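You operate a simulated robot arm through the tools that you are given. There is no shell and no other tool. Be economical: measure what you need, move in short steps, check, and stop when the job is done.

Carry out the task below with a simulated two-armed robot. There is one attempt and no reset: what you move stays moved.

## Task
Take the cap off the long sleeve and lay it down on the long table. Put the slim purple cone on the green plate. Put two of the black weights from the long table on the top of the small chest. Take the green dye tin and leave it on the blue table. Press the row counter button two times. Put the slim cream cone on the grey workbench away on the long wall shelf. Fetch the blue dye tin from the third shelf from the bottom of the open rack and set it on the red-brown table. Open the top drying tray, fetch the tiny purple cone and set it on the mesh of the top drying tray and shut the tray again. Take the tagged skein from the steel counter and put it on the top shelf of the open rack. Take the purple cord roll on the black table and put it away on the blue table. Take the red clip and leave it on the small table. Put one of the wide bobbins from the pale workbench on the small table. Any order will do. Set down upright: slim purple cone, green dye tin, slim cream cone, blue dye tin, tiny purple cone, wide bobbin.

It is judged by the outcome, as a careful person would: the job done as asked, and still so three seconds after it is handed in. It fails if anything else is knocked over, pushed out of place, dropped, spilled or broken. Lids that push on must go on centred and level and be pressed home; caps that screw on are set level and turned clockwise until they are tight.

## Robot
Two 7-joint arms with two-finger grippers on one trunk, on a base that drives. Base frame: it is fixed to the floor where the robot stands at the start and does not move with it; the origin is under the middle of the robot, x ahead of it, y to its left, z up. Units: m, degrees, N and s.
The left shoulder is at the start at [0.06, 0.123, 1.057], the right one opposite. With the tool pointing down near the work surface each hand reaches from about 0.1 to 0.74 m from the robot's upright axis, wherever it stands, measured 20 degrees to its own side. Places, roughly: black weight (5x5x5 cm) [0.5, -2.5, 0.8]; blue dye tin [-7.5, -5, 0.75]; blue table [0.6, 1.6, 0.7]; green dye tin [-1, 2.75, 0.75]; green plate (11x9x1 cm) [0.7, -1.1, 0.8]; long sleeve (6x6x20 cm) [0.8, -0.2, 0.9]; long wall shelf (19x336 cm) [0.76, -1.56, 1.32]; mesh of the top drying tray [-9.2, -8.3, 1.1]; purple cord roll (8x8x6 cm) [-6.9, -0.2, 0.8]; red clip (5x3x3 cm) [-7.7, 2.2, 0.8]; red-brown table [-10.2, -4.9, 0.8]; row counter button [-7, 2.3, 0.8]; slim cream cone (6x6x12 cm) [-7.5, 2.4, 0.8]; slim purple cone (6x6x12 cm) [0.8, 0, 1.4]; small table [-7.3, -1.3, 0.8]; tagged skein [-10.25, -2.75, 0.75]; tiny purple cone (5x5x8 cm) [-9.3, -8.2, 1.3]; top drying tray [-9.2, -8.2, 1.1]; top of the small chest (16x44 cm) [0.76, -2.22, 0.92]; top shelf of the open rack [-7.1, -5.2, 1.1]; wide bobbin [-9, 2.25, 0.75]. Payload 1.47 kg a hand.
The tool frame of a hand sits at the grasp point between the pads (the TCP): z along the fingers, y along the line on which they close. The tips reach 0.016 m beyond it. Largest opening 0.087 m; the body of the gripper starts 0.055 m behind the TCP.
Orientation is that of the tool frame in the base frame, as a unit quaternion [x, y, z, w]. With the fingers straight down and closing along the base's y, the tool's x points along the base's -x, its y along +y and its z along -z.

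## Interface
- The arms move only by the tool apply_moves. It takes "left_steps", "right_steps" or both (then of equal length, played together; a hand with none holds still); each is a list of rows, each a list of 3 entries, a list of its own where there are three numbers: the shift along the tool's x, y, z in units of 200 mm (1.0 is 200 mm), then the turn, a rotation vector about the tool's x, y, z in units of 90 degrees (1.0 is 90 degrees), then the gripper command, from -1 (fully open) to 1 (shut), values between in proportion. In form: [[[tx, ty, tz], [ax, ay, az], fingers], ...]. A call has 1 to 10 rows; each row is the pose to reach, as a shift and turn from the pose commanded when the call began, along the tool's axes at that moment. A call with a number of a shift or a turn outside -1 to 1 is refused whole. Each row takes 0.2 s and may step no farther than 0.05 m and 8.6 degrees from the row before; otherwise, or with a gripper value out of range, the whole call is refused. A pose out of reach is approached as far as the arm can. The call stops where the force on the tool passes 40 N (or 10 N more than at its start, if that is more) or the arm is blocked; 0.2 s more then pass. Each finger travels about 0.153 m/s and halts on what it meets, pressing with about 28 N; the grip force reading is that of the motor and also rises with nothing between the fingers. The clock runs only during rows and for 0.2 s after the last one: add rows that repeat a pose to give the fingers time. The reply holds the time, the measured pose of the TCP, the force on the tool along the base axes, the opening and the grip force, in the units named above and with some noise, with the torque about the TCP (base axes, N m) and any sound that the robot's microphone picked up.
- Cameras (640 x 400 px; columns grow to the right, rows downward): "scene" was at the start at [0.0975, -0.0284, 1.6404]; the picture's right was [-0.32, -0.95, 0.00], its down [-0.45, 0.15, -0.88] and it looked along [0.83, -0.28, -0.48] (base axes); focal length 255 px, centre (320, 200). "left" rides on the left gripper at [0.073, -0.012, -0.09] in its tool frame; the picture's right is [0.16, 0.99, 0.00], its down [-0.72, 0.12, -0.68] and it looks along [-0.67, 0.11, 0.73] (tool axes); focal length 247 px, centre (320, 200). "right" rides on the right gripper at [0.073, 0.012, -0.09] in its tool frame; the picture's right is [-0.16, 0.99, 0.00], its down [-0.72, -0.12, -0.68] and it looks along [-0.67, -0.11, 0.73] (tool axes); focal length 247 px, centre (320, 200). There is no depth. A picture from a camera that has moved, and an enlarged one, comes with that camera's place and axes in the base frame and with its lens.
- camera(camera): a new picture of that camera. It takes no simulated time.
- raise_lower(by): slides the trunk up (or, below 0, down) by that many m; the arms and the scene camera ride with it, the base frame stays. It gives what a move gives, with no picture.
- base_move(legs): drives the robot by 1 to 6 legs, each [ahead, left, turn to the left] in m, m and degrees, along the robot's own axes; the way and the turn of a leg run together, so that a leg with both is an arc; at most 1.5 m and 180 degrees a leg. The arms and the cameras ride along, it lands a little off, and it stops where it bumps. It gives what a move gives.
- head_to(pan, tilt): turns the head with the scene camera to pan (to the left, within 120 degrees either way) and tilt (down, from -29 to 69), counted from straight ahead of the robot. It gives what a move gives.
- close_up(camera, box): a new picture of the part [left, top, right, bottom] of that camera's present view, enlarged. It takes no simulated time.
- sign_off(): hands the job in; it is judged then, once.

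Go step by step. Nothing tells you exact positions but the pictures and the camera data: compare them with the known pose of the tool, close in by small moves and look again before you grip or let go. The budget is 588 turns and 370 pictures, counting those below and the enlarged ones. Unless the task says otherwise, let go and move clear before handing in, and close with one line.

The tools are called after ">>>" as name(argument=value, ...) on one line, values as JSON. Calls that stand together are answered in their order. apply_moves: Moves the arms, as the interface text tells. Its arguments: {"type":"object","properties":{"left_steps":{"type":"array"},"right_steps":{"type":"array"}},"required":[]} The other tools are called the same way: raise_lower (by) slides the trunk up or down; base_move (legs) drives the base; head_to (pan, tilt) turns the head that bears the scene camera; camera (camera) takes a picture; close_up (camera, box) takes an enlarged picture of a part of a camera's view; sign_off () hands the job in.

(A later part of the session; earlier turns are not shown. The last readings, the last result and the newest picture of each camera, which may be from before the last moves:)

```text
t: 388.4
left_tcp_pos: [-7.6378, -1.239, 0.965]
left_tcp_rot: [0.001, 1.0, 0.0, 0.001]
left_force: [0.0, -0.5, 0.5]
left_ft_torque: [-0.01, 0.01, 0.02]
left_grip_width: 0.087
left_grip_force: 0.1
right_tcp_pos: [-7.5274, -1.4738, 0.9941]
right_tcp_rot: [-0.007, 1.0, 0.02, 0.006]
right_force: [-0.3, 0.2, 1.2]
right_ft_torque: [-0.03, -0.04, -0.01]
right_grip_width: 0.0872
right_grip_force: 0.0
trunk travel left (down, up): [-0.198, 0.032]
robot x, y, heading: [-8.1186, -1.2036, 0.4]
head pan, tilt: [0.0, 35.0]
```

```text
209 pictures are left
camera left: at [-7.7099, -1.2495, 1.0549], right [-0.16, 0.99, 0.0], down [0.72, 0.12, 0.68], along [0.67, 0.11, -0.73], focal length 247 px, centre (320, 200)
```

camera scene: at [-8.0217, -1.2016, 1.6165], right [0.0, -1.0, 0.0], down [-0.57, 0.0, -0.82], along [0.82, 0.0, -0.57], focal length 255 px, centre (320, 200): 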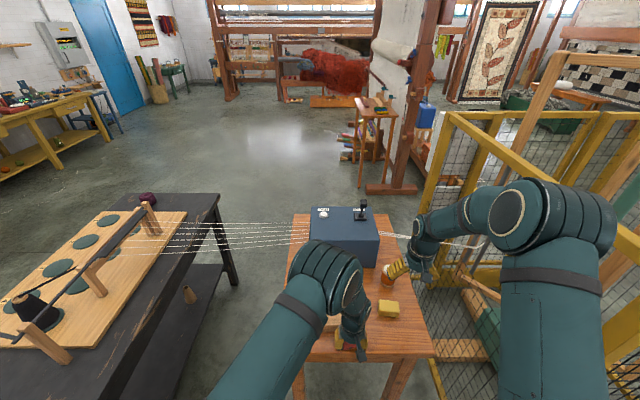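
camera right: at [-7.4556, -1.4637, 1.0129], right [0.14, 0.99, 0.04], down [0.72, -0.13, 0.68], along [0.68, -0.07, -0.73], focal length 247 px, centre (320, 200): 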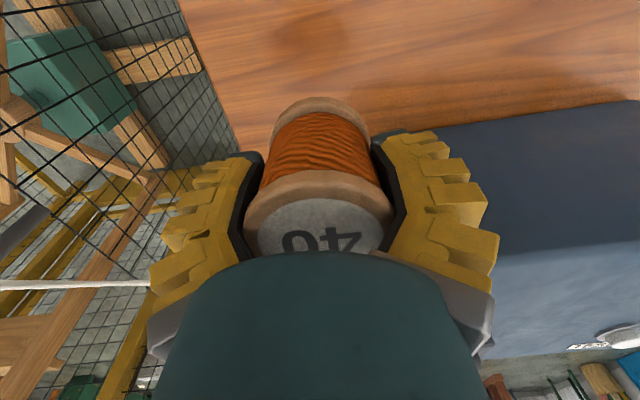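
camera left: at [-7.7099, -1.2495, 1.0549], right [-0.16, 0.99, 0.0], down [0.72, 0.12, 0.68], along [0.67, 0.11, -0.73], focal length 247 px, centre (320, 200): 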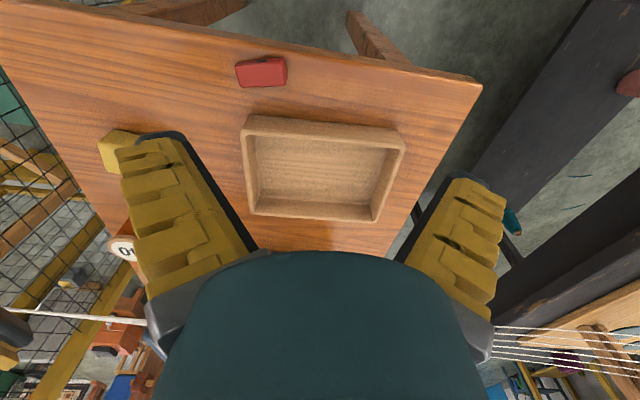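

The clip and bobbin are both placed. Next is the tagged skein on the steel counter to the west, so I'll back off, strafe and turn around.

>>> base_move(legs=[[-0.55, 0, 0], [0, -1.45, 0], [0, 0, 180]])

>>> head_to(pan=0, tilt=22)

>>> camera(camera="scene")

```text
t: 411.3
left_tcp_pos: [-9.1466, -2.5869, 0.9648]
left_tcp_rot: [0.999, -0.042, 0.0, 0.0]
left_force: [0.3, -0.1, -0.1]
left_ft_torque: [0.0, 0.01, 0.04]
left_grip_width: 0.0871
left_grip_force: 0.0
right_tcp_pos: [-9.2353, -2.3437, 0.9934]
right_tcp_rot: [0.999, -0.034, -0.007, 0.019]
right_force: [-0.1, -0.2, -0.5]
right_ft_torque: [-0.01, -0.01, -0.04]
right_grip_width: 0.087
right_grip_force: 0.1
trunk travel left (down, up): [-0.198, 0.032]
robot x, y, heading: [-8.6675, -2.6642, 175.6]
head pan, tilt: [0.0, 35.0]
```

```text
t: 412.1
left_tcp_pos: [-9.1457, -2.588, 0.9655]
left_tcp_rot: [0.999, -0.041, -0.001, 0.0]
left_force: [-0.1, -0.5, -0.7]
left_ft_torque: [0.01, 0.01, 0.01]
left_grip_width: 0.0869
left_grip_force: 0.1
right_tcp_pos: [-9.2355, -2.3418, 0.9931]
right_tcp_rot: [0.999, -0.035, -0.006, 0.02]
right_force: [0.5, 0.0, 0.4]
right_ft_torque: [0.02, -0.02, -0.04]
right_grip_width: 0.087
right_grip_force: 0.0
trunk travel left (down, up): [-0.198, 0.032]
robot x, y, heading: [-8.6689, -2.6611, 175.4]
head pan, tilt: [0.0, 22.0]
```

```text
208 pictures are left
camera scene: at [-8.7691, -2.6535, 1.6368], right [0.08, 1.0, 0.0], down [0.37, -0.03, -0.93], along [-0.92, 0.07, -0.38], focal length 255 px, centre (320, 200)
```

scene: 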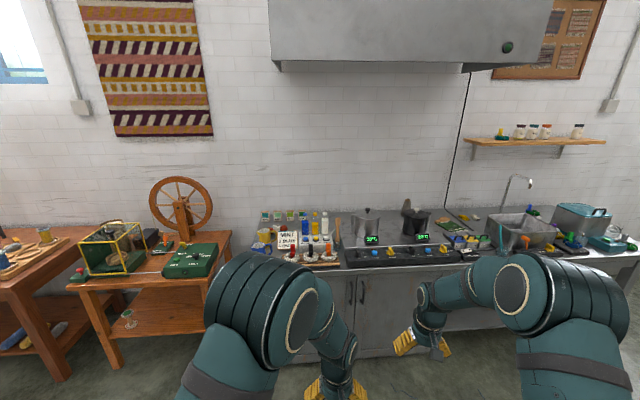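

>>> close_up(camera="scene", box=[240, 195, 400, 275])

>>> close_up(camera="scene", box=[400, 190, 640, 270])

```text
4.00 times, centred on (320, 235) of scene
camera zoom: at [-8.7691, -2.6535, 1.6368], right [0.08, 1.0, 0.0], down [0.37, -0.03, -0.93], along [-0.92, 0.07, -0.38], focal length 1019 px, centre (320, 60)
```

zoom: 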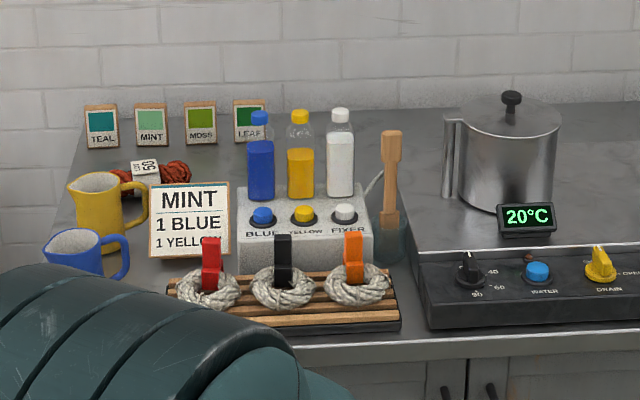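

```text
2.67 times, centred on (520, 230) of scene
camera zoom: at [-8.7691, -2.6535, 1.6368], right [0.08, 1.0, 0.0], down [0.37, -0.03, -0.93], along [-0.92, 0.07, -0.38], focal length 680 px, centre (-213, 120)
```

zoom: 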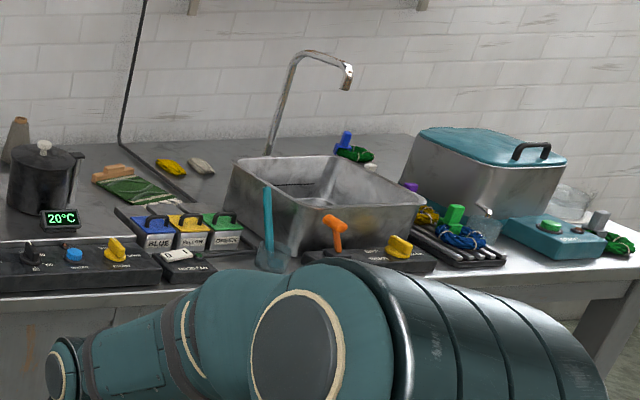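

The tagged skein is a red-brown one with a white "50" tag, at about [-10.21, -2.80], behind the yellow mug and the sign. I'll uncross the left arm and drive closer.

>>> apply_moves(left_steps=[[[0, 0.2, -0.1], [0, 0, 0], -1], [[0, 0.4, -0.2], [0, 0, 0], -1], [[0, 0.6, -0.4], [0, 0, 0], -1], [[0, 0.8, -0.6], [0, 0, 0], -1], [[0, 1, -0.75], [0, 0, 0], -1]], right_steps=[[[0, 0, -0.1], [0, 0, 0], -1], [[0, 0, -0.2], [0, 0, 0], -1], [[0, 0, -0.4], [0, 0, 0], -1], [[0, 0, -0.6], [0, 0, 0], -1], [[0, 0, -0.8], [0, 0, 0], -1]])

>>> base_move(legs=[[0.6, -0.05, 4.6]])

>>> head_to(pan=5, tilt=35)

>>> camera(camera="scene")

```text
refused: row 3 steps farther than a row can; nothing moved
```

```text
t: 415.5
left_tcp_pos: [-9.7522, -2.5607, 0.964]
left_tcp_rot: [1.0, 0.004, 0.001, -0.001]
left_force: [0.5, -0.5, -0.7]
left_ft_torque: [0.0, 0.02, 0.02]
left_grip_width: 0.087
left_grip_force: 0.1
right_tcp_pos: [-9.8631, -2.3244, 0.9937]
right_tcp_rot: [1.0, 0.012, -0.006, 0.02]
right_force: [-0.4, -0.8, -1.2]
right_ft_torque: [0.01, 0.03, 0.02]
right_grip_width: 0.0869
right_grip_force: 0.0
trunk travel left (down, up): [-0.198, 0.032]
robot x, y, heading: [-9.2665, -2.5968, -179.3]
head pan, tilt: [0.0, 22.0]
```

```text
t: 416.2
left_tcp_pos: [-9.7517, -2.5608, 0.9646]
left_tcp_rot: [1.0, 0.004, -0.001, 0.0]
left_force: [-1.3, -0.3, -0.3]
left_ft_torque: [0.0, 0.02, 0.03]
left_grip_width: 0.087
left_grip_force: 0.0
right_tcp_pos: [-9.8632, -2.3249, 0.993]
right_tcp_rot: [1.0, 0.012, -0.005, 0.02]
right_force: [-0.3, -0.3, 0.4]
right_ft_torque: [0.02, -0.04, -0.02]
right_grip_width: 0.0869
right_grip_force: 0.1
trunk travel left (down, up): [-0.198, 0.032]
robot x, y, heading: [-9.2649, -2.5944, -179.5]
head pan, tilt: [5.0, 35.0]
```

```text
205 pictures are left
camera scene: at [-9.3645, -2.6001, 1.6163], right [-0.1, 1.0, 0.0], down [0.57, 0.06, -0.82], along [-0.82, -0.08, -0.57], focal length 255 px, centre (320, 200)
```

scene: 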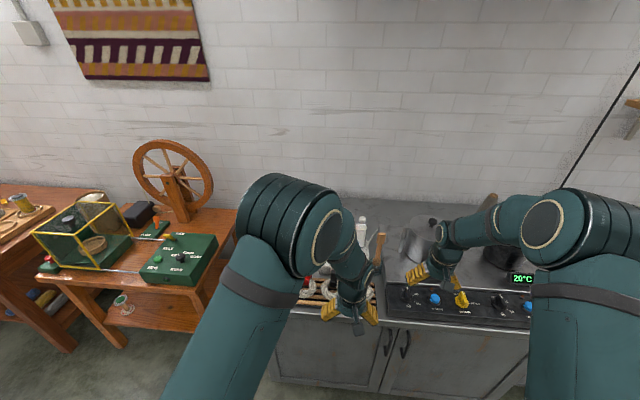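

The arm move was refused for step size, so the hands are still low. I'll lift both straight up now, with the left going outward.

>>> apply_moves(left_steps=[[[0, 0, -0.2], [0, 0, 0], -1], [[0, 0, -0.4], [0, 0, 0], -1], [[0, 0, -0.6], [0, 0, 0], -1], [[0, 0.1, -0.8], [0, 0, 0], -1], [[0, 0.3, -0.9], [0, 0, 0], -1], [[0, 0.5, -0.95], [0, 0, 0], -1], [[0, 0.7, -1], [0, 0, 0], -1], [[0, 0.9, -1], [0, 0, 0], -1]], right_steps=[[[0, 0, -0.2], [0, 0, 0], -1], [[0, 0, -0.4], [0, 0, 0], -1], [[0, 0, -0.6], [0, 0, 0], -1], [[0.1, 0, -0.8], [0, 0, 0], -1], [[0.3, 0, -0.9], [0, 0, 0], -1], [[0.5, 0, -0.95], [0, 0, 0], -1], [[0.7, 0, -1], [0, 0, 0], -1], [[0.9, 0, -1], [0, 0, 0], -1]])

>>> camera(camera="scene")

```text
t: 418.0
left_tcp_pos: [-9.7495, -2.7405, 1.1633]
left_tcp_rot: [1.0, 0.005, -0.001, -0.001]
left_force: [-0.2, 0.1, 0.3]
left_ft_torque: [0.03, 0.01, 0.0]
left_grip_width: 0.0872
left_grip_force: 0.1
right_tcp_pos: [-9.6803, -2.3112, 1.1909]
right_tcp_rot: [1.0, 0.012, -0.007, 0.021]
right_force: [0.0, -0.9, -0.1]
right_ft_torque: [-0.01, 0.02, 0.0]
right_grip_width: 0.0873
right_grip_force: 0.1
trunk travel left (down, up): [-0.198, 0.032]
robot x, y, heading: [-9.266, -2.5937, -179.2]
head pan, tilt: [5.0, 35.0]
```

```text
204 pictures are left
camera scene: at [-9.363, -2.6011, 1.6163], right [-0.1, 1.0, 0.0], down [0.57, 0.06, -0.82], along [-0.82, -0.08, -0.57], focal length 255 px, centre (320, 200)
```

scene: 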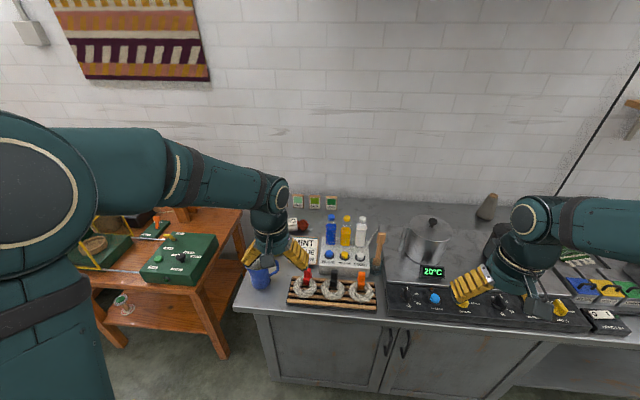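

>>> close_up(camera="scene", box=[230, 180, 410, 300])

>>> camera(camera="left")

```text
3.33 times, centred on (320, 240) of scene
camera zoom: at [-9.363, -2.6011, 1.6163], right [-0.1, 1.0, 0.0], down [0.57, 0.06, -0.82], along [-0.82, -0.08, -0.57], focal length 849 px, centre (320, 67)
```

zoom: 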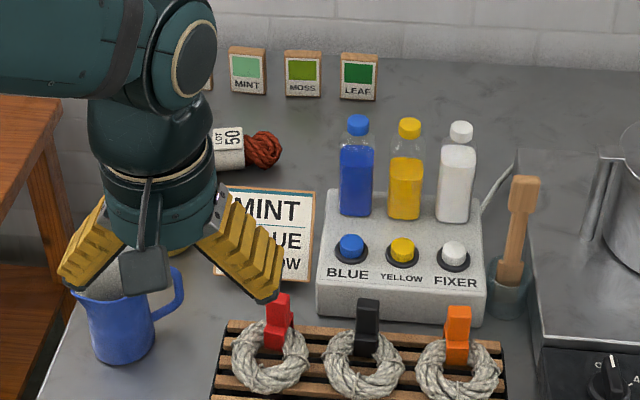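

```text
202 pictures are left
camera left: at [-9.6758, -2.7274, 1.2535], right [0.17, -0.99, 0.0], down [-0.72, -0.12, 0.68], along [-0.67, -0.11, -0.73], focal length 247 px, centre (320, 200)
```

left: 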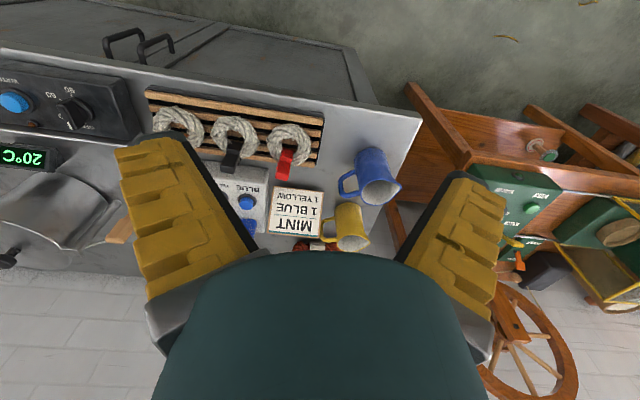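

The skein lies along y behind the sign and mug, so I'll need the gripper turned 90°. I'll drive in closer and turn the left hand.

>>> base_move(legs=[[0.24, 0, -0.6]])

>>> apply_moves(left_steps=[[[0, 0, 0], [0, 0, -0.095], -1], [[0, 0, 0], [0, 0, -0.19], -1], [[0, 0, 0], [0, 0, -0.285], -1], [[0, 0, 0], [0, 0, -0.38], -1], [[0, 0, 0], [0, 0, -0.475], -1], [[0, 0, 0], [0, 0, -0.57], -1], [[0, 0, 0], [0, 0, -0.665], -1], [[0, 0, 0], [0, 0, -0.76], -1], [[0, 0, 0], [0, 0, -0.855], -1], [[0, 0, 0], [0, 0, -0.95], -1]])

>>> camera(camera="left")

>>> camera(camera="scene")

```text
t: 419.8
left_tcp_pos: [-9.987, -2.7373, 1.1628]
left_tcp_rot: [1.0, 0.001, 0.001, 0.0]
left_force: [-0.3, 0.4, -0.3]
left_ft_torque: [0.0, 0.0, -0.04]
left_grip_width: 0.087
left_grip_force: 0.1
right_tcp_pos: [-9.915, -2.3093, 1.1911]
right_tcp_rot: [1.0, 0.007, -0.006, 0.02]
right_force: [-0.1, 0.0, -0.6]
right_ft_torque: [0.02, -0.03, -0.01]
right_grip_width: 0.087
right_grip_force: 0.0
trunk travel left (down, up): [-0.198, 0.032]
robot x, y, heading: [-9.504, -2.5939, -180.0]
head pan, tilt: [5.0, 35.0]
```

```text
t: 422.0
left_tcp_pos: [-9.9868, -2.7365, 1.1619]
left_tcp_rot: [0.733, 0.68, -0.001, -0.001]
left_force: [-0.1, 0.1, 0.9]
left_ft_torque: [0.03, 0.01, 0.01]
left_grip_width: 0.0869
left_grip_force: 0.0
right_tcp_pos: [-9.9149, -2.3087, 1.1915]
right_tcp_rot: [1.0, 0.007, -0.006, 0.02]
right_force: [-0.5, 0.0, -0.1]
right_ft_torque: [-0.03, 0.01, -0.01]
right_grip_width: 0.0871
right_grip_force: 0.0
trunk travel left (down, up): [-0.198, 0.032]
robot x, y, heading: [-9.5031, -2.5934, -179.7]
head pan, tilt: [5.0, 35.0]
```

```text
201 pictures are left
camera left: at [-9.9927, -2.663, 1.2525], right [1.0, 0.08, 0.0], down [0.06, -0.73, 0.68], along [0.06, -0.68, -0.73], focal length 247 px, centre (320, 200)
```

left: 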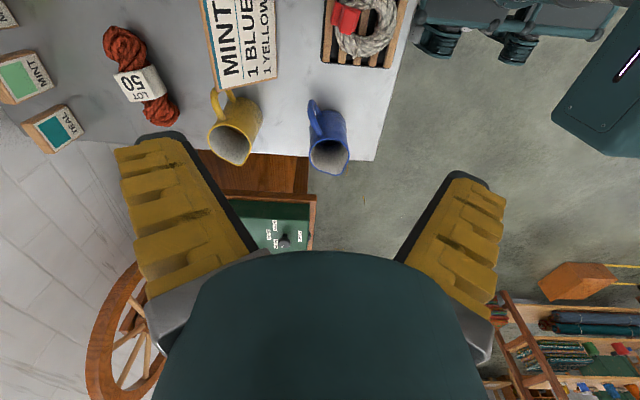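

```text
200 pictures are left
camera scene: at [-9.5996, -2.6008, 1.6162], right [-0.09, 1.0, 0.0], down [0.57, 0.05, -0.82], along [-0.82, -0.07, -0.57], focal length 255 px, centre (320, 200)
```

scene: 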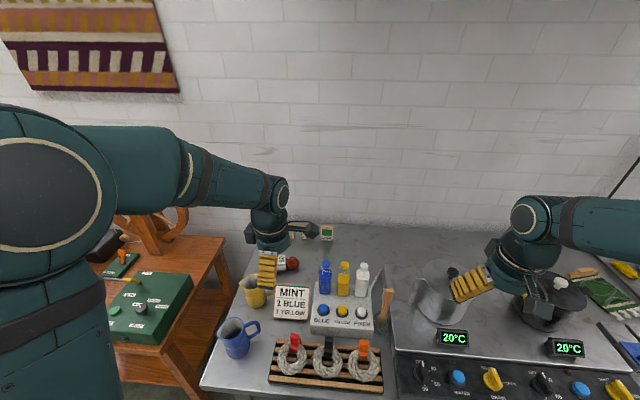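

From here the skein's tag is at about [-10.245, -2.806], with the mug handle 5 cm clear. I'll move the hand above it.

>>> apply_moves(left_steps=[[[-0.08, -0.2, 0], [0, 0, -0.03], -1], [[-0.16, -0.4, 0.05], [0, 0, -0.06], -1], [[-0.24, -0.6, 0.1], [0, 0, -0.09], -1], [[-0.32, -0.8, 0.2], [0, 0, -0.1], -1], [[-0.4, -1, 0.3], [0, 0, -0.1], -1]])

>>> camera(camera="left")

>>> close_up(camera="scene", box=[210, 180, 370, 300])

```text
t: 423.2
left_tcp_pos: [-10.1944, -2.8043, 1.1026]
left_tcp_rot: [0.679, 0.735, 0.0, 0.0]
left_force: [0.0, 0.1, -0.4]
left_ft_torque: [0.02, 0.01, -0.03]
left_grip_width: 0.0869
left_grip_force: 0.0
right_tcp_pos: [-9.9171, -2.309, 1.191]
right_tcp_rot: [1.0, 0.007, -0.005, 0.02]
right_force: [-0.2, -1.0, -0.3]
right_ft_torque: [0.01, -0.01, 0.0]
right_grip_width: 0.0869
right_grip_force: 0.2
trunk travel left (down, up): [-0.198, 0.032]
robot x, y, heading: [-9.5027, -2.5924, -180.1]
head pan, tilt: [5.0, 35.0]
```

```text
199 pictures are left
camera left: at [-10.2107, -2.7318, 1.1923], right [0.97, 0.24, 0.0], down [0.17, -0.71, 0.68], along [0.16, -0.66, -0.73], focal length 247 px, centre (320, 200)
```

left: 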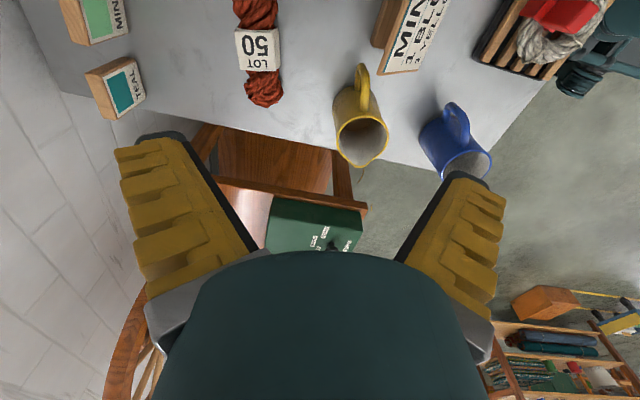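

```text
3.33 times, centred on (290, 240) of scene
camera zoom: at [-9.6014, -2.6015, 1.616], right [-0.09, 1.0, 0.0], down [0.57, 0.05, -0.82], along [-0.81, -0.07, -0.57], focal length 849 px, centre (420, 67)
```

zoom: 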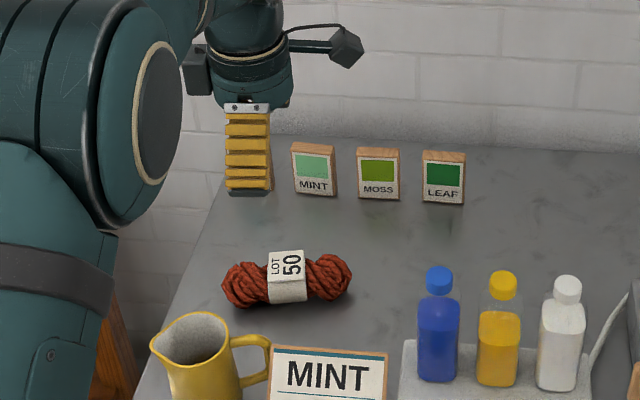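

The tag's top is at about [-10.27, -2.82, 0.84] and the gripper is well aligned with it. I'll move over and partway down.

>>> apply_moves(left_steps=[[[-0.02, -0.12, 0.15], [0, 0, 0], -1], [[-0.04, -0.25, 0.3], [0, 0, 0], -1], [[-0.05, -0.384, 0.45], [0, 0, 0], -1], [[-0.05, -0.384, 0.65], [0, 0, 0], -1], [[-0.05, -0.384, 0.85], [0, 0, 0], -1]])

>>> camera(camera="left")

>>> close_up(camera="scene", box=[210, 180, 370, 300])

```text
t: 424.4
left_tcp_pos: [-10.2612, -2.8185, 0.9324]
left_tcp_rot: [0.678, 0.735, 0.0, 0.0]
left_force: [-0.3, -0.3, 0.7]
left_ft_torque: [0.01, -0.03, 0.02]
left_grip_width: 0.087
left_grip_force: 0.1
left hand out of reach, approached as far as the arm can: row 3, 4, 5
right_tcp_pos: [-9.9165, -2.31, 1.1906]
right_tcp_rot: [1.0, 0.007, -0.007, 0.02]
right_force: [-0.5, -1.2, 0.3]
right_ft_torque: [0.02, -0.02, 0.02]
right_grip_width: 0.0871
right_grip_force: 0.0
trunk travel left (down, up): [-0.198, 0.032]
robot x, y, heading: [-9.5062, -2.5973, -179.8]
head pan, tilt: [5.0, 35.0]
```

```text
197 pictures are left
camera left: at [-10.2788, -2.7463, 1.023], right [0.97, 0.24, 0.0], down [0.17, -0.71, 0.68], along [0.16, -0.66, -0.73], focal length 247 px, centre (320, 200)
```

left: 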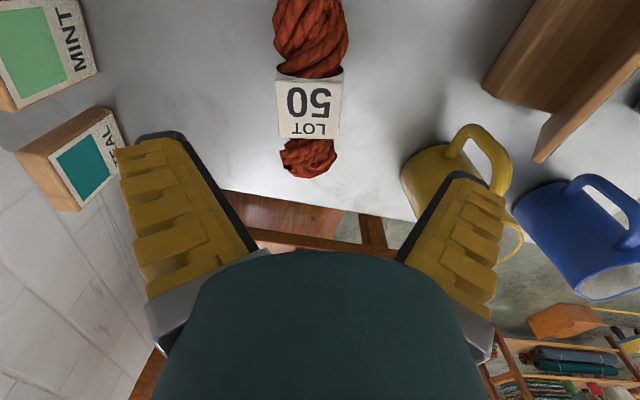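

```text
3.33 times, centred on (290, 240) of scene
camera zoom: at [-9.6006, -2.6013, 1.6162], right [-0.09, 1.0, 0.0], down [0.57, 0.05, -0.82], along [-0.82, -0.07, -0.57], focal length 849 px, centre (420, 67)
```

zoom: 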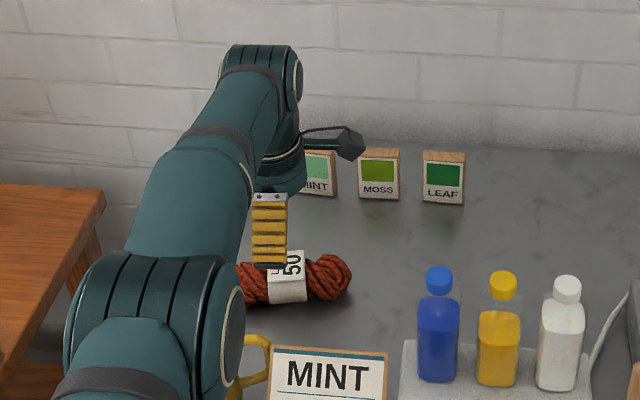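

The tag is between the fingers, about 9 mm off centre, which is fine. The arm is at full reach, so I'll lift the right hand away and lower with the trunk.

>>> apply_moves(right_steps=[[[0.1, 0, -0.2], [0, 0, 0], -1], [[0.2, 0, -0.4], [0, 0, 0], -1], [[0.3, 0, -0.6], [0, 0, 0], -1]])

>>> raise_lower(by=-0.095)

>>> camera(camera="left")

>>> close_up(camera="scene", box=[210, 180, 370, 300])

```text
t: 425.2
left_tcp_pos: [-10.2601, -2.8189, 0.9346]
left_tcp_rot: [0.678, 0.735, -0.002, -0.001]
left_force: [0.2, 1.3, 0.0]
left_ft_torque: [0.01, -0.03, 0.02]
left_grip_width: 0.0871
left_grip_force: 0.1
right_tcp_pos: [-9.8533, -2.3061, 1.3082]
right_tcp_rot: [1.0, 0.008, -0.007, 0.02]
right_force: [-0.9, 0.2, 0.1]
right_ft_torque: [-0.01, 0.02, -0.01]
right_grip_width: 0.0871
right_grip_force: 0.1
trunk travel left (down, up): [-0.198, 0.032]
robot x, y, heading: [-9.5008, -2.592, -179.4]
head pan, tilt: [5.0, 35.0]
```

```text
t: 426.5
left_tcp_pos: [-10.2625, -2.818, 0.8389]
left_tcp_rot: [0.678, 0.735, 0.0, -0.001]
left_force: [0.4, -0.1, -0.6]
left_ft_torque: [0.03, -0.02, 0.03]
left_grip_width: 0.087
left_grip_force: 0.0
right_tcp_pos: [-9.8554, -2.3065, 1.2142]
right_tcp_rot: [1.0, 0.007, -0.006, 0.02]
right_force: [-0.4, 0.6, -0.3]
right_ft_torque: [0.02, 0.01, 0.0]
right_grip_width: 0.087
right_grip_force: 0.1
trunk travel left (down, up): [-0.103, 0.127]
robot x, y, heading: [-9.5026, -2.5929, -179.8]
head pan, tilt: [5.0, 35.0]
```

```text
195 pictures are left
camera left: at [-10.278, -2.7457, 0.9292], right [0.97, 0.24, 0.0], down [0.17, -0.71, 0.68], along [0.16, -0.66, -0.73], focal length 247 px, centre (320, 200)
```

left: 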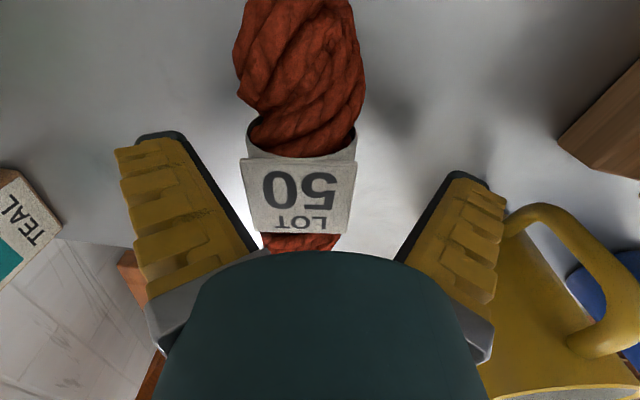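

```text
3.33 times, centred on (290, 240) of scene
camera zoom: at [-9.5993, -2.6009, 1.5214], right [-0.09, 1.0, 0.0], down [0.57, 0.05, -0.82], along [-0.82, -0.07, -0.57], focal length 849 px, centre (420, 67)
```

zoom: 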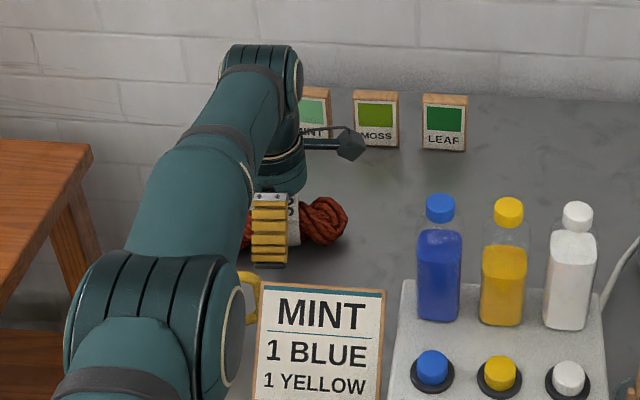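

The fingers straddle the tagged middle. I'll go 15 mm lower and close.

>>> raise_lower(by=-0.015)

>>> apply_moves(left_steps=[[[0, 0, 0], [0, 0, 0], 0], [[0, 0, 0], [0, 0, 0], 0.4], [[0, 0, 0], [0, 0, 0], 0.8], [[0, 0, 0], [0, 0, 0], 1], [[0, 0, 0], [0, 0, 0], 1]])

>>> camera(camera="left")

```text
t: 427.1
left_tcp_pos: [-10.2612, -2.8179, 0.8244]
left_tcp_rot: [0.678, 0.735, 0.0, -0.002]
left_force: [-0.2, 0.5, -0.7]
left_ft_torque: [0.01, -0.02, -0.02]
left_grip_width: 0.0868
left_grip_force: 0.0
right_tcp_pos: [-9.8544, -2.3065, 1.1994]
right_tcp_rot: [1.0, 0.007, -0.005, 0.021]
right_force: [-0.4, -0.1, 0.7]
right_ft_torque: [-0.03, 0.01, 0.02]
right_grip_width: 0.0871
right_grip_force: 0.2
trunk travel left (down, up): [-0.088, 0.142]
robot x, y, heading: [-9.5053, -2.5933, -179.9]
head pan, tilt: [5.0, 35.0]
```

```text
t: 428.3
left_tcp_pos: [-10.2621, -2.8179, 0.8237]
left_tcp_rot: [0.678, 0.735, -0.001, -0.001]
left_force: [0.6, 0.4, 1.2]
left_ft_torque: [-0.04, -0.05, 0.02]
left_grip_width: 0.0481
left_grip_force: 27.9
right_tcp_pos: [-9.8554, -2.3056, 1.1982]
right_tcp_rot: [1.0, 0.006, -0.006, 0.019]
right_force: [-0.6, -0.3, -0.4]
right_ft_torque: [-0.01, 0.02, 0.02]
right_grip_width: 0.0869
right_grip_force: 0.0
trunk travel left (down, up): [-0.088, 0.142]
robot x, y, heading: [-9.5022, -2.5914, -180.0]
head pan, tilt: [5.0, 35.0]
```

```text
193 pictures are left
camera left: at [-10.2781, -2.7456, 0.9139], right [0.97, 0.24, 0.0], down [0.17, -0.71, 0.68], along [0.16, -0.66, -0.73], focal length 247 px, centre (320, 200)
```

left: 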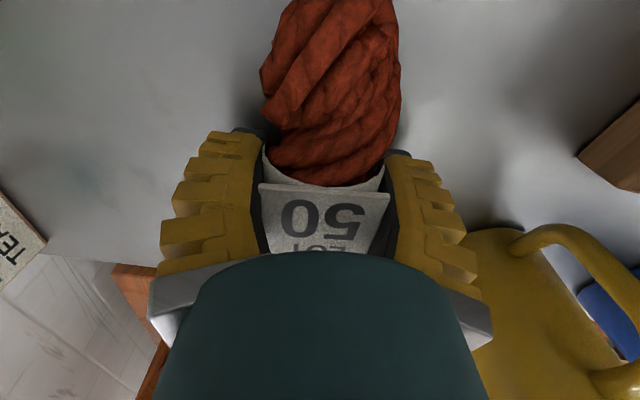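

Gripped at 4.8 cm. I'll lift with the trunk and back away.

>>> raise_lower(by=0.14)

>>> apply_moves(left_steps=[[[0, 0, -0.2], [0, 0, 0], 1], [[0, 0.1, -0.4], [0, 0, 0], 1], [[0, 0.25, -0.55], [0, 0, 0], 1], [[0, 0.45, -0.65], [0, 0, 0], 1], [[0, 0.65, -0.75], [0, 0, 0], 1], [[0, 0.85, -0.85], [0, 0, 0], 1]])

>>> camera(camera="scene")

```text
t: 430.0
left_tcp_pos: [-10.2622, -2.8186, 0.9632]
left_tcp_rot: [0.678, 0.735, 0.0, 0.0]
left_force: [0.9, 0.0, -1.9]
left_ft_torque: [-0.02, 0.02, -0.01]
left_grip_width: 0.0479
left_grip_force: 27.3
right_tcp_pos: [-9.8561, -2.3059, 1.3384]
right_tcp_rot: [1.0, 0.007, -0.006, 0.02]
right_force: [-0.5, 0.0, -0.7]
right_ft_torque: [0.01, 0.0, -0.02]
right_grip_width: 0.0869
right_grip_force: 0.0
trunk travel left (down, up): [-0.228, 0.002]
robot x, y, heading: [-9.503, -2.5945, -179.9]
head pan, tilt: [5.0, 35.0]
```

```text
t: 431.4
left_tcp_pos: [-10.0908, -2.8049, 1.1347]
left_tcp_rot: [0.679, 0.735, -0.001, -0.001]
left_force: [-0.2, 0.0, 0.3]
left_ft_torque: [0.0, 0.02, -0.04]
left_grip_width: 0.0477
left_grip_force: 27.8
right_tcp_pos: [-9.8534, -2.3063, 1.3397]
right_tcp_rot: [1.0, 0.008, -0.006, 0.021]
right_force: [0.0, -0.9, -0.5]
right_ft_torque: [-0.01, 0.06, 0.02]
right_grip_width: 0.0867
right_grip_force: 0.0
trunk travel left (down, up): [-0.228, 0.002]
robot x, y, heading: [-9.5031, -2.5951, -179.6]
head pan, tilt: [5.0, 35.0]
```

```text
192 pictures are left
camera scene: at [-9.5974, -2.6009, 1.6464], right [-0.09, 1.0, 0.0], down [0.57, 0.05, -0.82], along [-0.82, -0.07, -0.57], focal length 255 px, centre (320, 200)
```

scene: 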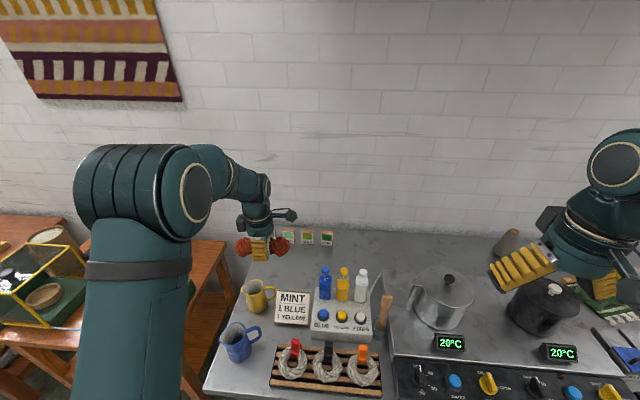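

The skein is out and nothing is disturbed. I'll back away and turn toward the open rack to the south-east.

>>> base_move(legs=[[-0.8, 0, 0], [0, 0, 120]])

>>> head_to(pan=0, tilt=15)

>>> camera(camera="scene")

```text
t: 440.7
left_tcp_pos: [-8.2252, -2.9981, 1.134]
left_tcp_rot: [-0.299, 0.954, -0.001, 0.0]
left_force: [0.4, -0.6, -0.2]
left_ft_torque: [-0.02, 0.01, -0.01]
left_grip_width: 0.0477
left_grip_force: 28.3
right_tcp_pos: [-8.7745, -3.0432, 1.3394]
right_tcp_rot: [0.491, 0.871, 0.014, 0.016]
right_force: [0.2, 0.5, 0.0]
right_ft_torque: [0.01, -0.02, 0.01]
right_grip_width: 0.0868
right_grip_force: 0.2
trunk travel left (down, up): [-0.228, 0.002]
robot x, y, heading: [-8.702, -2.5958, -59.4]
head pan, tilt: [5.0, 35.0]
```

```text
t: 441.5
left_tcp_pos: [-8.225, -2.9971, 1.1338]
left_tcp_rot: [-0.299, 0.954, -0.001, 0.001]
left_force: [-0.4, -0.4, -0.6]
left_ft_torque: [-0.01, 0.01, 0.01]
left_grip_width: 0.0473
left_grip_force: 28.0
right_tcp_pos: [-8.7744, -3.0437, 1.3378]
right_tcp_rot: [0.492, 0.87, 0.015, 0.016]
right_force: [0.2, -0.2, -0.1]
right_ft_torque: [0.01, -0.03, -0.02]
right_grip_width: 0.0871
right_grip_force: 0.0
trunk travel left (down, up): [-0.228, 0.002]
robot x, y, heading: [-8.7029, -2.5926, -59.5]
head pan, tilt: [0.0, 15.0]
```

```text
191 pictures are left
camera scene: at [-8.6495, -2.682, 1.6781], right [-0.86, -0.51, 0.0], down [-0.13, 0.22, -0.97], along [0.49, -0.83, -0.26], focal length 255 px, centre (320, 200)
```

scene: 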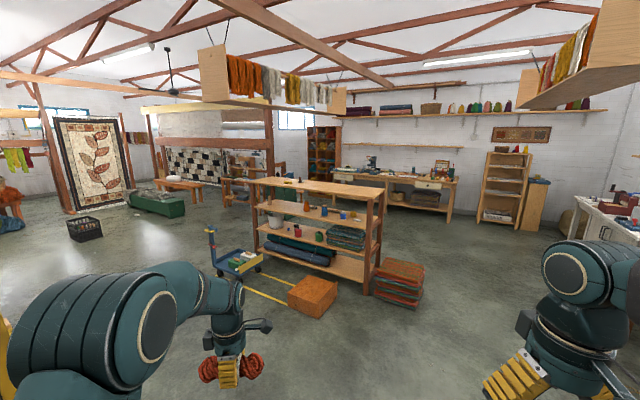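

>>> close_up(camera="scene", box=[230, 165, 430, 315])

```text
2.67 times, centred on (330, 240) of scene
camera zoom: at [-8.6495, -2.682, 1.6781], right [-0.86, -0.51, 0.0], down [-0.13, 0.22, -0.97], along [0.49, -0.83, -0.26], focal length 680 px, centre (293, 93)
```

zoom: 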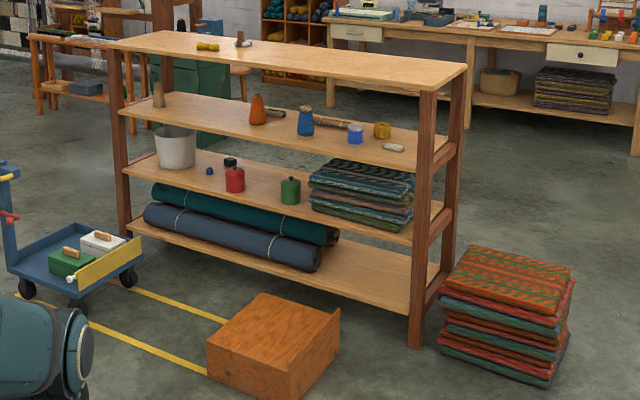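

The rack's long side faces north with its front near y -5.0, and the blue tin is on the third shelf at about [-7.58, -4.96]. A wooden box on the floor blocks the middle, so I'll work from the west part. I'm raising the skein and driving in.

>>> apply_moves(left_steps=[[[0, 0, -0.2], [0, 0, 0], 1], [[0, 0, -0.4], [0, 0, 0], 1], [[0, 0, -0.6], [0, 0, 0], 1], [[0, 0, -0.8], [0, 0, 0], 1]])

>>> base_move(legs=[[0, 0, -30.5], [1.2, 0.66, 0]])

>>> head_to(pan=10, tilt=35)

>>> camera(camera="scene")

```text
t: 442.5
left_tcp_pos: [-8.2285, -2.9983, 1.294]
left_tcp_rot: [-0.299, 0.954, 0.0, 0.001]
left_force: [-0.8, -0.2, 0.1]
left_ft_torque: [0.0, 0.02, -0.01]
left_grip_width: 0.0474
left_grip_force: 28.0
right_tcp_pos: [-8.7748, -3.0434, 1.3395]
right_tcp_rot: [0.492, 0.87, 0.015, 0.016]
right_force: [0.9, -1.0, -0.1]
right_ft_torque: [0.0, 0.01, -0.05]
right_grip_width: 0.0868
right_grip_force: 0.1
trunk travel left (down, up): [-0.228, 0.002]
robot x, y, heading: [-8.6999, -2.5953, -59.6]
head pan, tilt: [0.0, 15.0]
```

```text
t: 450.8
left_tcp_pos: [-7.8433, -4.3718, 1.2932]
left_tcp_rot: [-0.035, 0.999, 0.0, 0.0]
left_force: [-1.2, 0.0, 0.6]
left_ft_torque: [-0.01, 0.01, -0.02]
left_grip_width: 0.0471
left_grip_force: 28.1
right_tcp_pos: [-8.3363, -4.1316, 1.339]
right_tcp_rot: [0.705, 0.709, 0.009, 0.018]
right_force: [0.6, 0.0, 0.3]
right_ft_torque: [-0.05, 0.01, 0.02]
right_grip_width: 0.0867
right_grip_force: 0.2
trunk travel left (down, up): [-0.228, 0.002]
robot x, y, heading: [-8.0459, -3.7817, -90.3]
head pan, tilt: [0.0, 15.0]
```

```text
t: 451.6
left_tcp_pos: [-7.8417, -4.3721, 1.2934]
left_tcp_rot: [-0.036, 0.999, -0.002, 0.0]
left_force: [-1.5, 0.1, -0.5]
left_ft_torque: [-0.01, 0.0, -0.02]
left_grip_width: 0.0475
left_grip_force: 27.4
right_tcp_pos: [-8.3367, -4.1314, 1.3392]
right_tcp_rot: [0.704, 0.71, 0.01, 0.019]
right_force: [-0.4, -0.6, -1.2]
right_ft_torque: [0.02, 0.01, -0.02]
right_grip_width: 0.087
right_grip_force: 0.1
trunk travel left (down, up): [-0.228, 0.002]
robot x, y, heading: [-8.045, -3.7798, -90.5]
head pan, tilt: [10.0, 35.0]
```

```text
189 pictures are left
camera scene: at [-8.0295, -3.8771, 1.6463], right [-0.99, -0.17, 0.0], down [-0.1, 0.56, -0.82], along [0.14, -0.81, -0.57], focal length 255 px, centre (320, 200)
```

scene: 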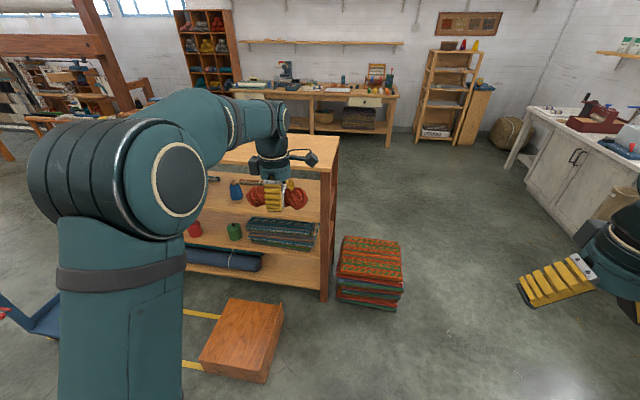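

The rack's front is at y of about -4.97 and its west end at x -7.87. I'll drive straight in so the skein comes over the west end of the top shelf.

>>> base_move(legs=[[0.62, 0.0, 0.4]])

>>> camera(camera="scene")

>>> camera(camera="left")

```text
t: 455.1
left_tcp_pos: [-7.8315, -4.9875, 1.2935]
left_tcp_rot: [-0.044, 0.999, 0.0, 0.0]
left_force: [0.3, -0.3, -0.9]
left_ft_torque: [0.0, 0.0, 0.03]
left_grip_width: 0.0475
left_grip_force: 27.3
right_tcp_pos: [-8.3281, -4.7544, 1.3385]
right_tcp_rot: [0.699, 0.715, 0.01, 0.018]
right_force: [0.0, -0.1, 0.2]
right_ft_torque: [0.05, -0.03, 0.02]
right_grip_width: 0.0871
right_grip_force: 0.1
trunk travel left (down, up): [-0.228, 0.002]
robot x, y, heading: [-8.044, -4.4001, -89.6]
head pan, tilt: [10.0, 35.0]
```

```text
188 pictures are left
camera scene: at [-8.026, -4.4962, 1.6462], right [-0.98, -0.18, 0.0], down [-0.11, 0.56, -0.82], along [0.15, -0.81, -0.57], focal length 255 px, centre (320, 200)
```

scene: 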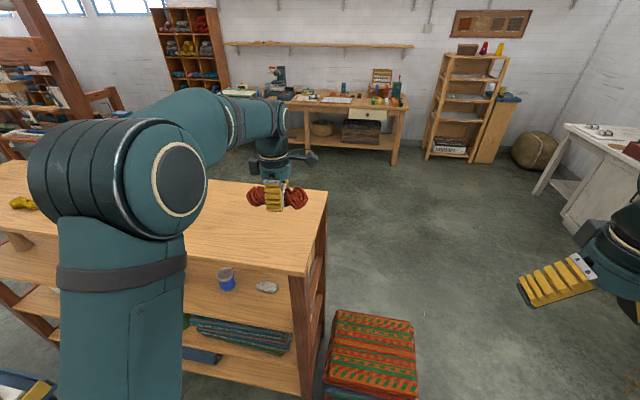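

```text
187 pictures are left
camera left: at [-7.9023, -5.0049, 1.383], right [-0.24, 0.97, 0.0], down [0.71, 0.18, 0.68], along [0.66, 0.17, -0.73], focal length 247 px, centre (320, 200)
```

left: 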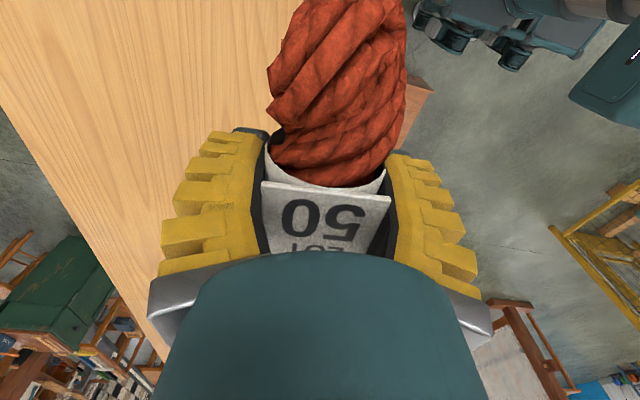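

The top shelf is at about z 1.05, y -4.96 to -5.41. I'll move the skein inward to about [-7.78, -5.08] and lower it.

>>> apply_moves(left_steps=[[[-0.08, -0.15, 0], [0, 0, 0], 1], [[-0.16, -0.3, 0.1], [0, 0, 0], 1], [[-0.25, -0.47, 0.25], [0, 0, 0], 1], [[-0.25, -0.47, 0.45], [0, 0, 0], 1], [[-0.25, -0.47, 0.65], [0, 0, 0], 1], [[-0.25, -0.47, 0.83], [0, 0, 0], 1]])

>>> camera(camera="scene")

```text
t: 456.5
left_tcp_pos: [-7.7728, -5.0777, 1.1267]
left_tcp_rot: [-0.044, 0.999, -0.001, 0.0]
left_force: [0.2, -0.4, -0.7]
left_ft_torque: [0.0, 0.0, 0.01]
left_grip_width: 0.0477
left_grip_force: 28.0
right_tcp_pos: [-8.3285, -4.7555, 1.3381]
right_tcp_rot: [0.699, 0.715, 0.01, 0.018]
right_force: [-0.1, -1.3, 1.6]
right_ft_torque: [0.02, -0.01, 0.0]
right_grip_width: 0.087
right_grip_force: 0.2
trunk travel left (down, up): [-0.228, 0.002]
robot x, y, heading: [-8.0432, -4.3982, -89.4]
head pan, tilt: [10.0, 35.0]
```

```text
186 pictures are left
camera scene: at [-8.0258, -4.4964, 1.6462], right [-0.98, -0.18, 0.0], down [-0.11, 0.56, -0.82], along [0.15, -0.8, -0.57], focal length 255 px, centre (320, 200)
```

scene: 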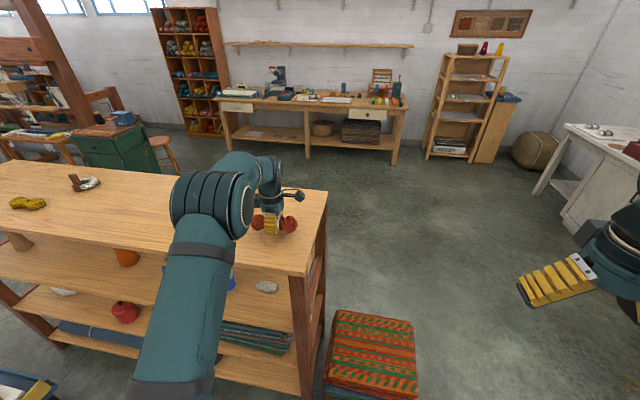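

The skein is over the shelf, so I'll lower in small steps to contact.

>>> apply_moves(left_steps=[[[0, 0, 0.05], [0, 0, 0], 1], [[0, 0, 0.1], [0, 0, 0], 1], [[0, 0, 0.14], [0, 0, 0], 1]])

```text
t: 457.3
left_tcp_pos: [-7.7759, -5.0771, 1.1018]
left_tcp_rot: [-0.044, 0.999, -0.004, -0.001]
left_force: [-0.4, 2.5, 20.3]
left_ft_torque: [0.04, 0.02, 0.09]
left_grip_width: 0.0484
left_grip_force: 28.2
right_tcp_pos: [-8.3297, -4.7517, 1.3406]
right_tcp_rot: [0.699, 0.715, 0.01, 0.019]
right_force: [0.0, -0.3, -0.3]
right_ft_torque: [-0.02, 0.0, 0.0]
right_grip_width: 0.0869
right_grip_force: 0.0
trunk travel left (down, up): [-0.228, 0.002]
robot x, y, heading: [-8.0471, -4.3999, -89.4]
head pan, tilt: [10.0, 35.0]
```

It's on the shelf. I'll release, rise and withdraw.

>>> apply_moves(left_steps=[[[0, 0, -0.01], [0, 0, 0], 0], [[0, 0, -0.01], [0, 0, 0], -0.8], [[0, 0, -0.01], [0, 0, 0], -1], [[0, 0, -0.2], [0, 0, 0], -1], [[0, 0, -0.4], [0, 0, 0], -1], [[0, 0, -0.6], [0, 0, 0], -1], [[0.05, 0.2, -0.7], [0, 0, 0], -1], [[0.1, 0.4, -0.75], [0, 0, 0], -1], [[0.15, 0.6, -0.8], [0, 0, 0], -1]])

>>> camera(camera="left")

>>> camera(camera="scene")

```text
t: 459.3
left_tcp_pos: [-7.8148, -4.9565, 1.2592]
left_tcp_rot: [-0.043, 0.999, -0.001, 0.0]
left_force: [-0.5, 1.1, 0.4]
left_ft_torque: [-0.02, -0.01, -0.03]
left_grip_width: 0.0871
left_grip_force: 0.1
right_tcp_pos: [-8.3298, -4.7516, 1.3389]
right_tcp_rot: [0.699, 0.715, 0.009, 0.019]
right_force: [-0.4, -0.2, -0.2]
right_ft_torque: [-0.06, -0.01, -0.02]
right_grip_width: 0.0871
right_grip_force: 0.1
trunk travel left (down, up): [-0.228, 0.002]
robot x, y, heading: [-8.0434, -4.4, -89.4]
head pan, tilt: [10.0, 35.0]
```

```text
185 pictures are left
camera left: at [-7.8864, -4.9734, 1.3495], right [-0.24, 0.97, 0.0], down [0.71, 0.18, 0.68], along [0.66, 0.16, -0.73], focal length 247 px, centre (320, 200)
```

left: 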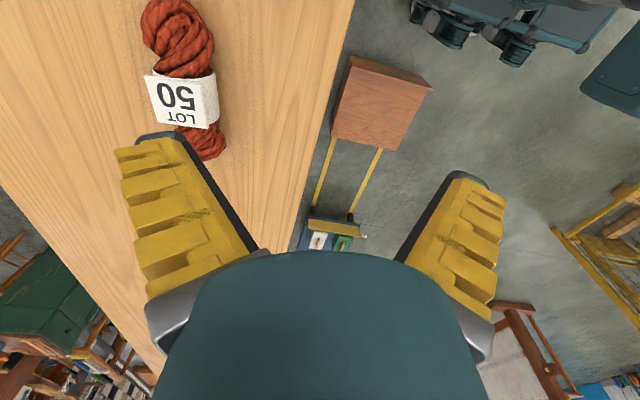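

```text
184 pictures are left
camera scene: at [-8.0264, -4.4933, 1.6464], right [-0.98, -0.18, 0.0], down [-0.11, 0.56, -0.82], along [0.15, -0.81, -0.57], focal length 255 px, centre (320, 200)
```

scene: 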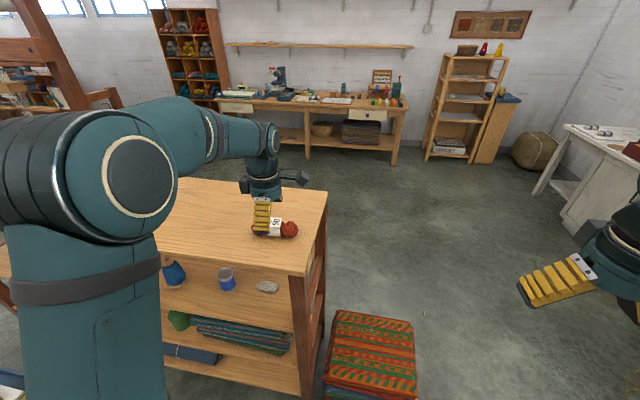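

The skein rests on the top shelf. Next is the blue tin on the third shelf at about [-7.525, -5.095], 13 cm in from the front. I'll draw the left hand out in front of the rack, roll it back to normal, and lower the trunk for a tilted approach.

>>> apply_moves(left_steps=[[[0, 0.1, 0], [0, 0, 0.092], -1], [[0, 0.2, 0], [0, 0, 0.184], -1], [[0, 0.32, 0], [0, 0, 0.276], -1], [[0, 0.44, 0], [0, 0, 0.368], -1], [[0, 0.56, 0], [0, 0, 0.46], -1], [[0, 0.68, 0], [0, 0, 0.552], -1], [[0, 0.8, 0], [0, 0, 0.644], -1], [[0, 0.9, 0], [0, 0, 0.736], -1], [[0, 1, 0], [0, 0, 0.828], -1]])

>>> raise_lower(by=-0.2)

>>> base_move(legs=[[0.13, 0.05, 9.5]])

>>> camera(camera="scene")

```text
t: 461.3
left_tcp_pos: [-7.8321, -4.7595, 1.2578]
left_tcp_rot: [0.571, 0.821, -0.001, 0.001]
left_force: [-0.4, 0.8, 0.5]
left_ft_torque: [0.0, 0.04, 0.0]
left_grip_width: 0.087
left_grip_force: 0.0
right_tcp_pos: [-8.3298, -4.7545, 1.3395]
right_tcp_rot: [0.699, 0.715, 0.009, 0.018]
right_force: [-0.4, -0.1, 0.2]
right_ft_torque: [0.0, 0.01, 0.02]
right_grip_width: 0.0871
right_grip_force: 0.1
trunk travel left (down, up): [-0.228, 0.002]
robot x, y, heading: [-8.0419, -4.3967, -89.4]
head pan, tilt: [10.0, 35.0]
```

```text
t: 463.5
left_tcp_pos: [-7.8315, -4.7605, 1.0582]
left_tcp_rot: [0.57, 0.822, -0.001, 0.0]
left_force: [0.7, -0.3, 0.5]
left_ft_torque: [-0.01, -0.01, 0.01]
left_grip_width: 0.0872
left_grip_force: 0.1
right_tcp_pos: [-8.3296, -4.7542, 1.1398]
right_tcp_rot: [0.699, 0.715, 0.01, 0.018]
right_force: [0.6, 0.8, 0.3]
right_ft_torque: [-0.01, 0.05, -0.02]
right_grip_width: 0.0869
right_grip_force: 0.1
trunk travel left (down, up): [-0.028, 0.202]
robot x, y, heading: [-8.0461, -4.3985, -89.4]
head pan, tilt: [10.0, 35.0]
```

```text
t: 464.8
left_tcp_pos: [-7.7121, -4.8429, 1.0568]
left_tcp_rot: [0.499, 0.867, 0.0, 0.001]
left_force: [0.0, 0.6, -0.9]
left_ft_torque: [0.04, 0.0, -0.03]
left_grip_width: 0.0869
left_grip_force: 0.1
right_tcp_pos: [-8.2034, -4.9205, 1.1377]
right_tcp_rot: [0.636, 0.772, 0.012, 0.018]
right_force: [1.5, 0.2, -0.4]
right_ft_torque: [0.05, 0.03, -0.02]
right_grip_width: 0.0871
right_grip_force: 0.0
trunk travel left (down, up): [-0.028, 0.202]
robot x, y, heading: [-7.9845, -4.5244, -79.5]
head pan, tilt: [10.0, 35.0]
```

```text
183 pictures are left
camera scene: at [-7.9486, -4.6149, 1.4461], right [-0.94, -0.35, 0.0], down [-0.2, 0.54, -0.82], along [0.28, -0.77, -0.57], focal length 255 px, centre (320, 200)
```

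scene: 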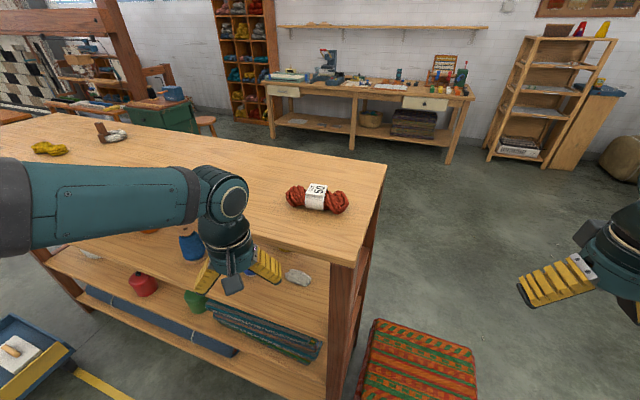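

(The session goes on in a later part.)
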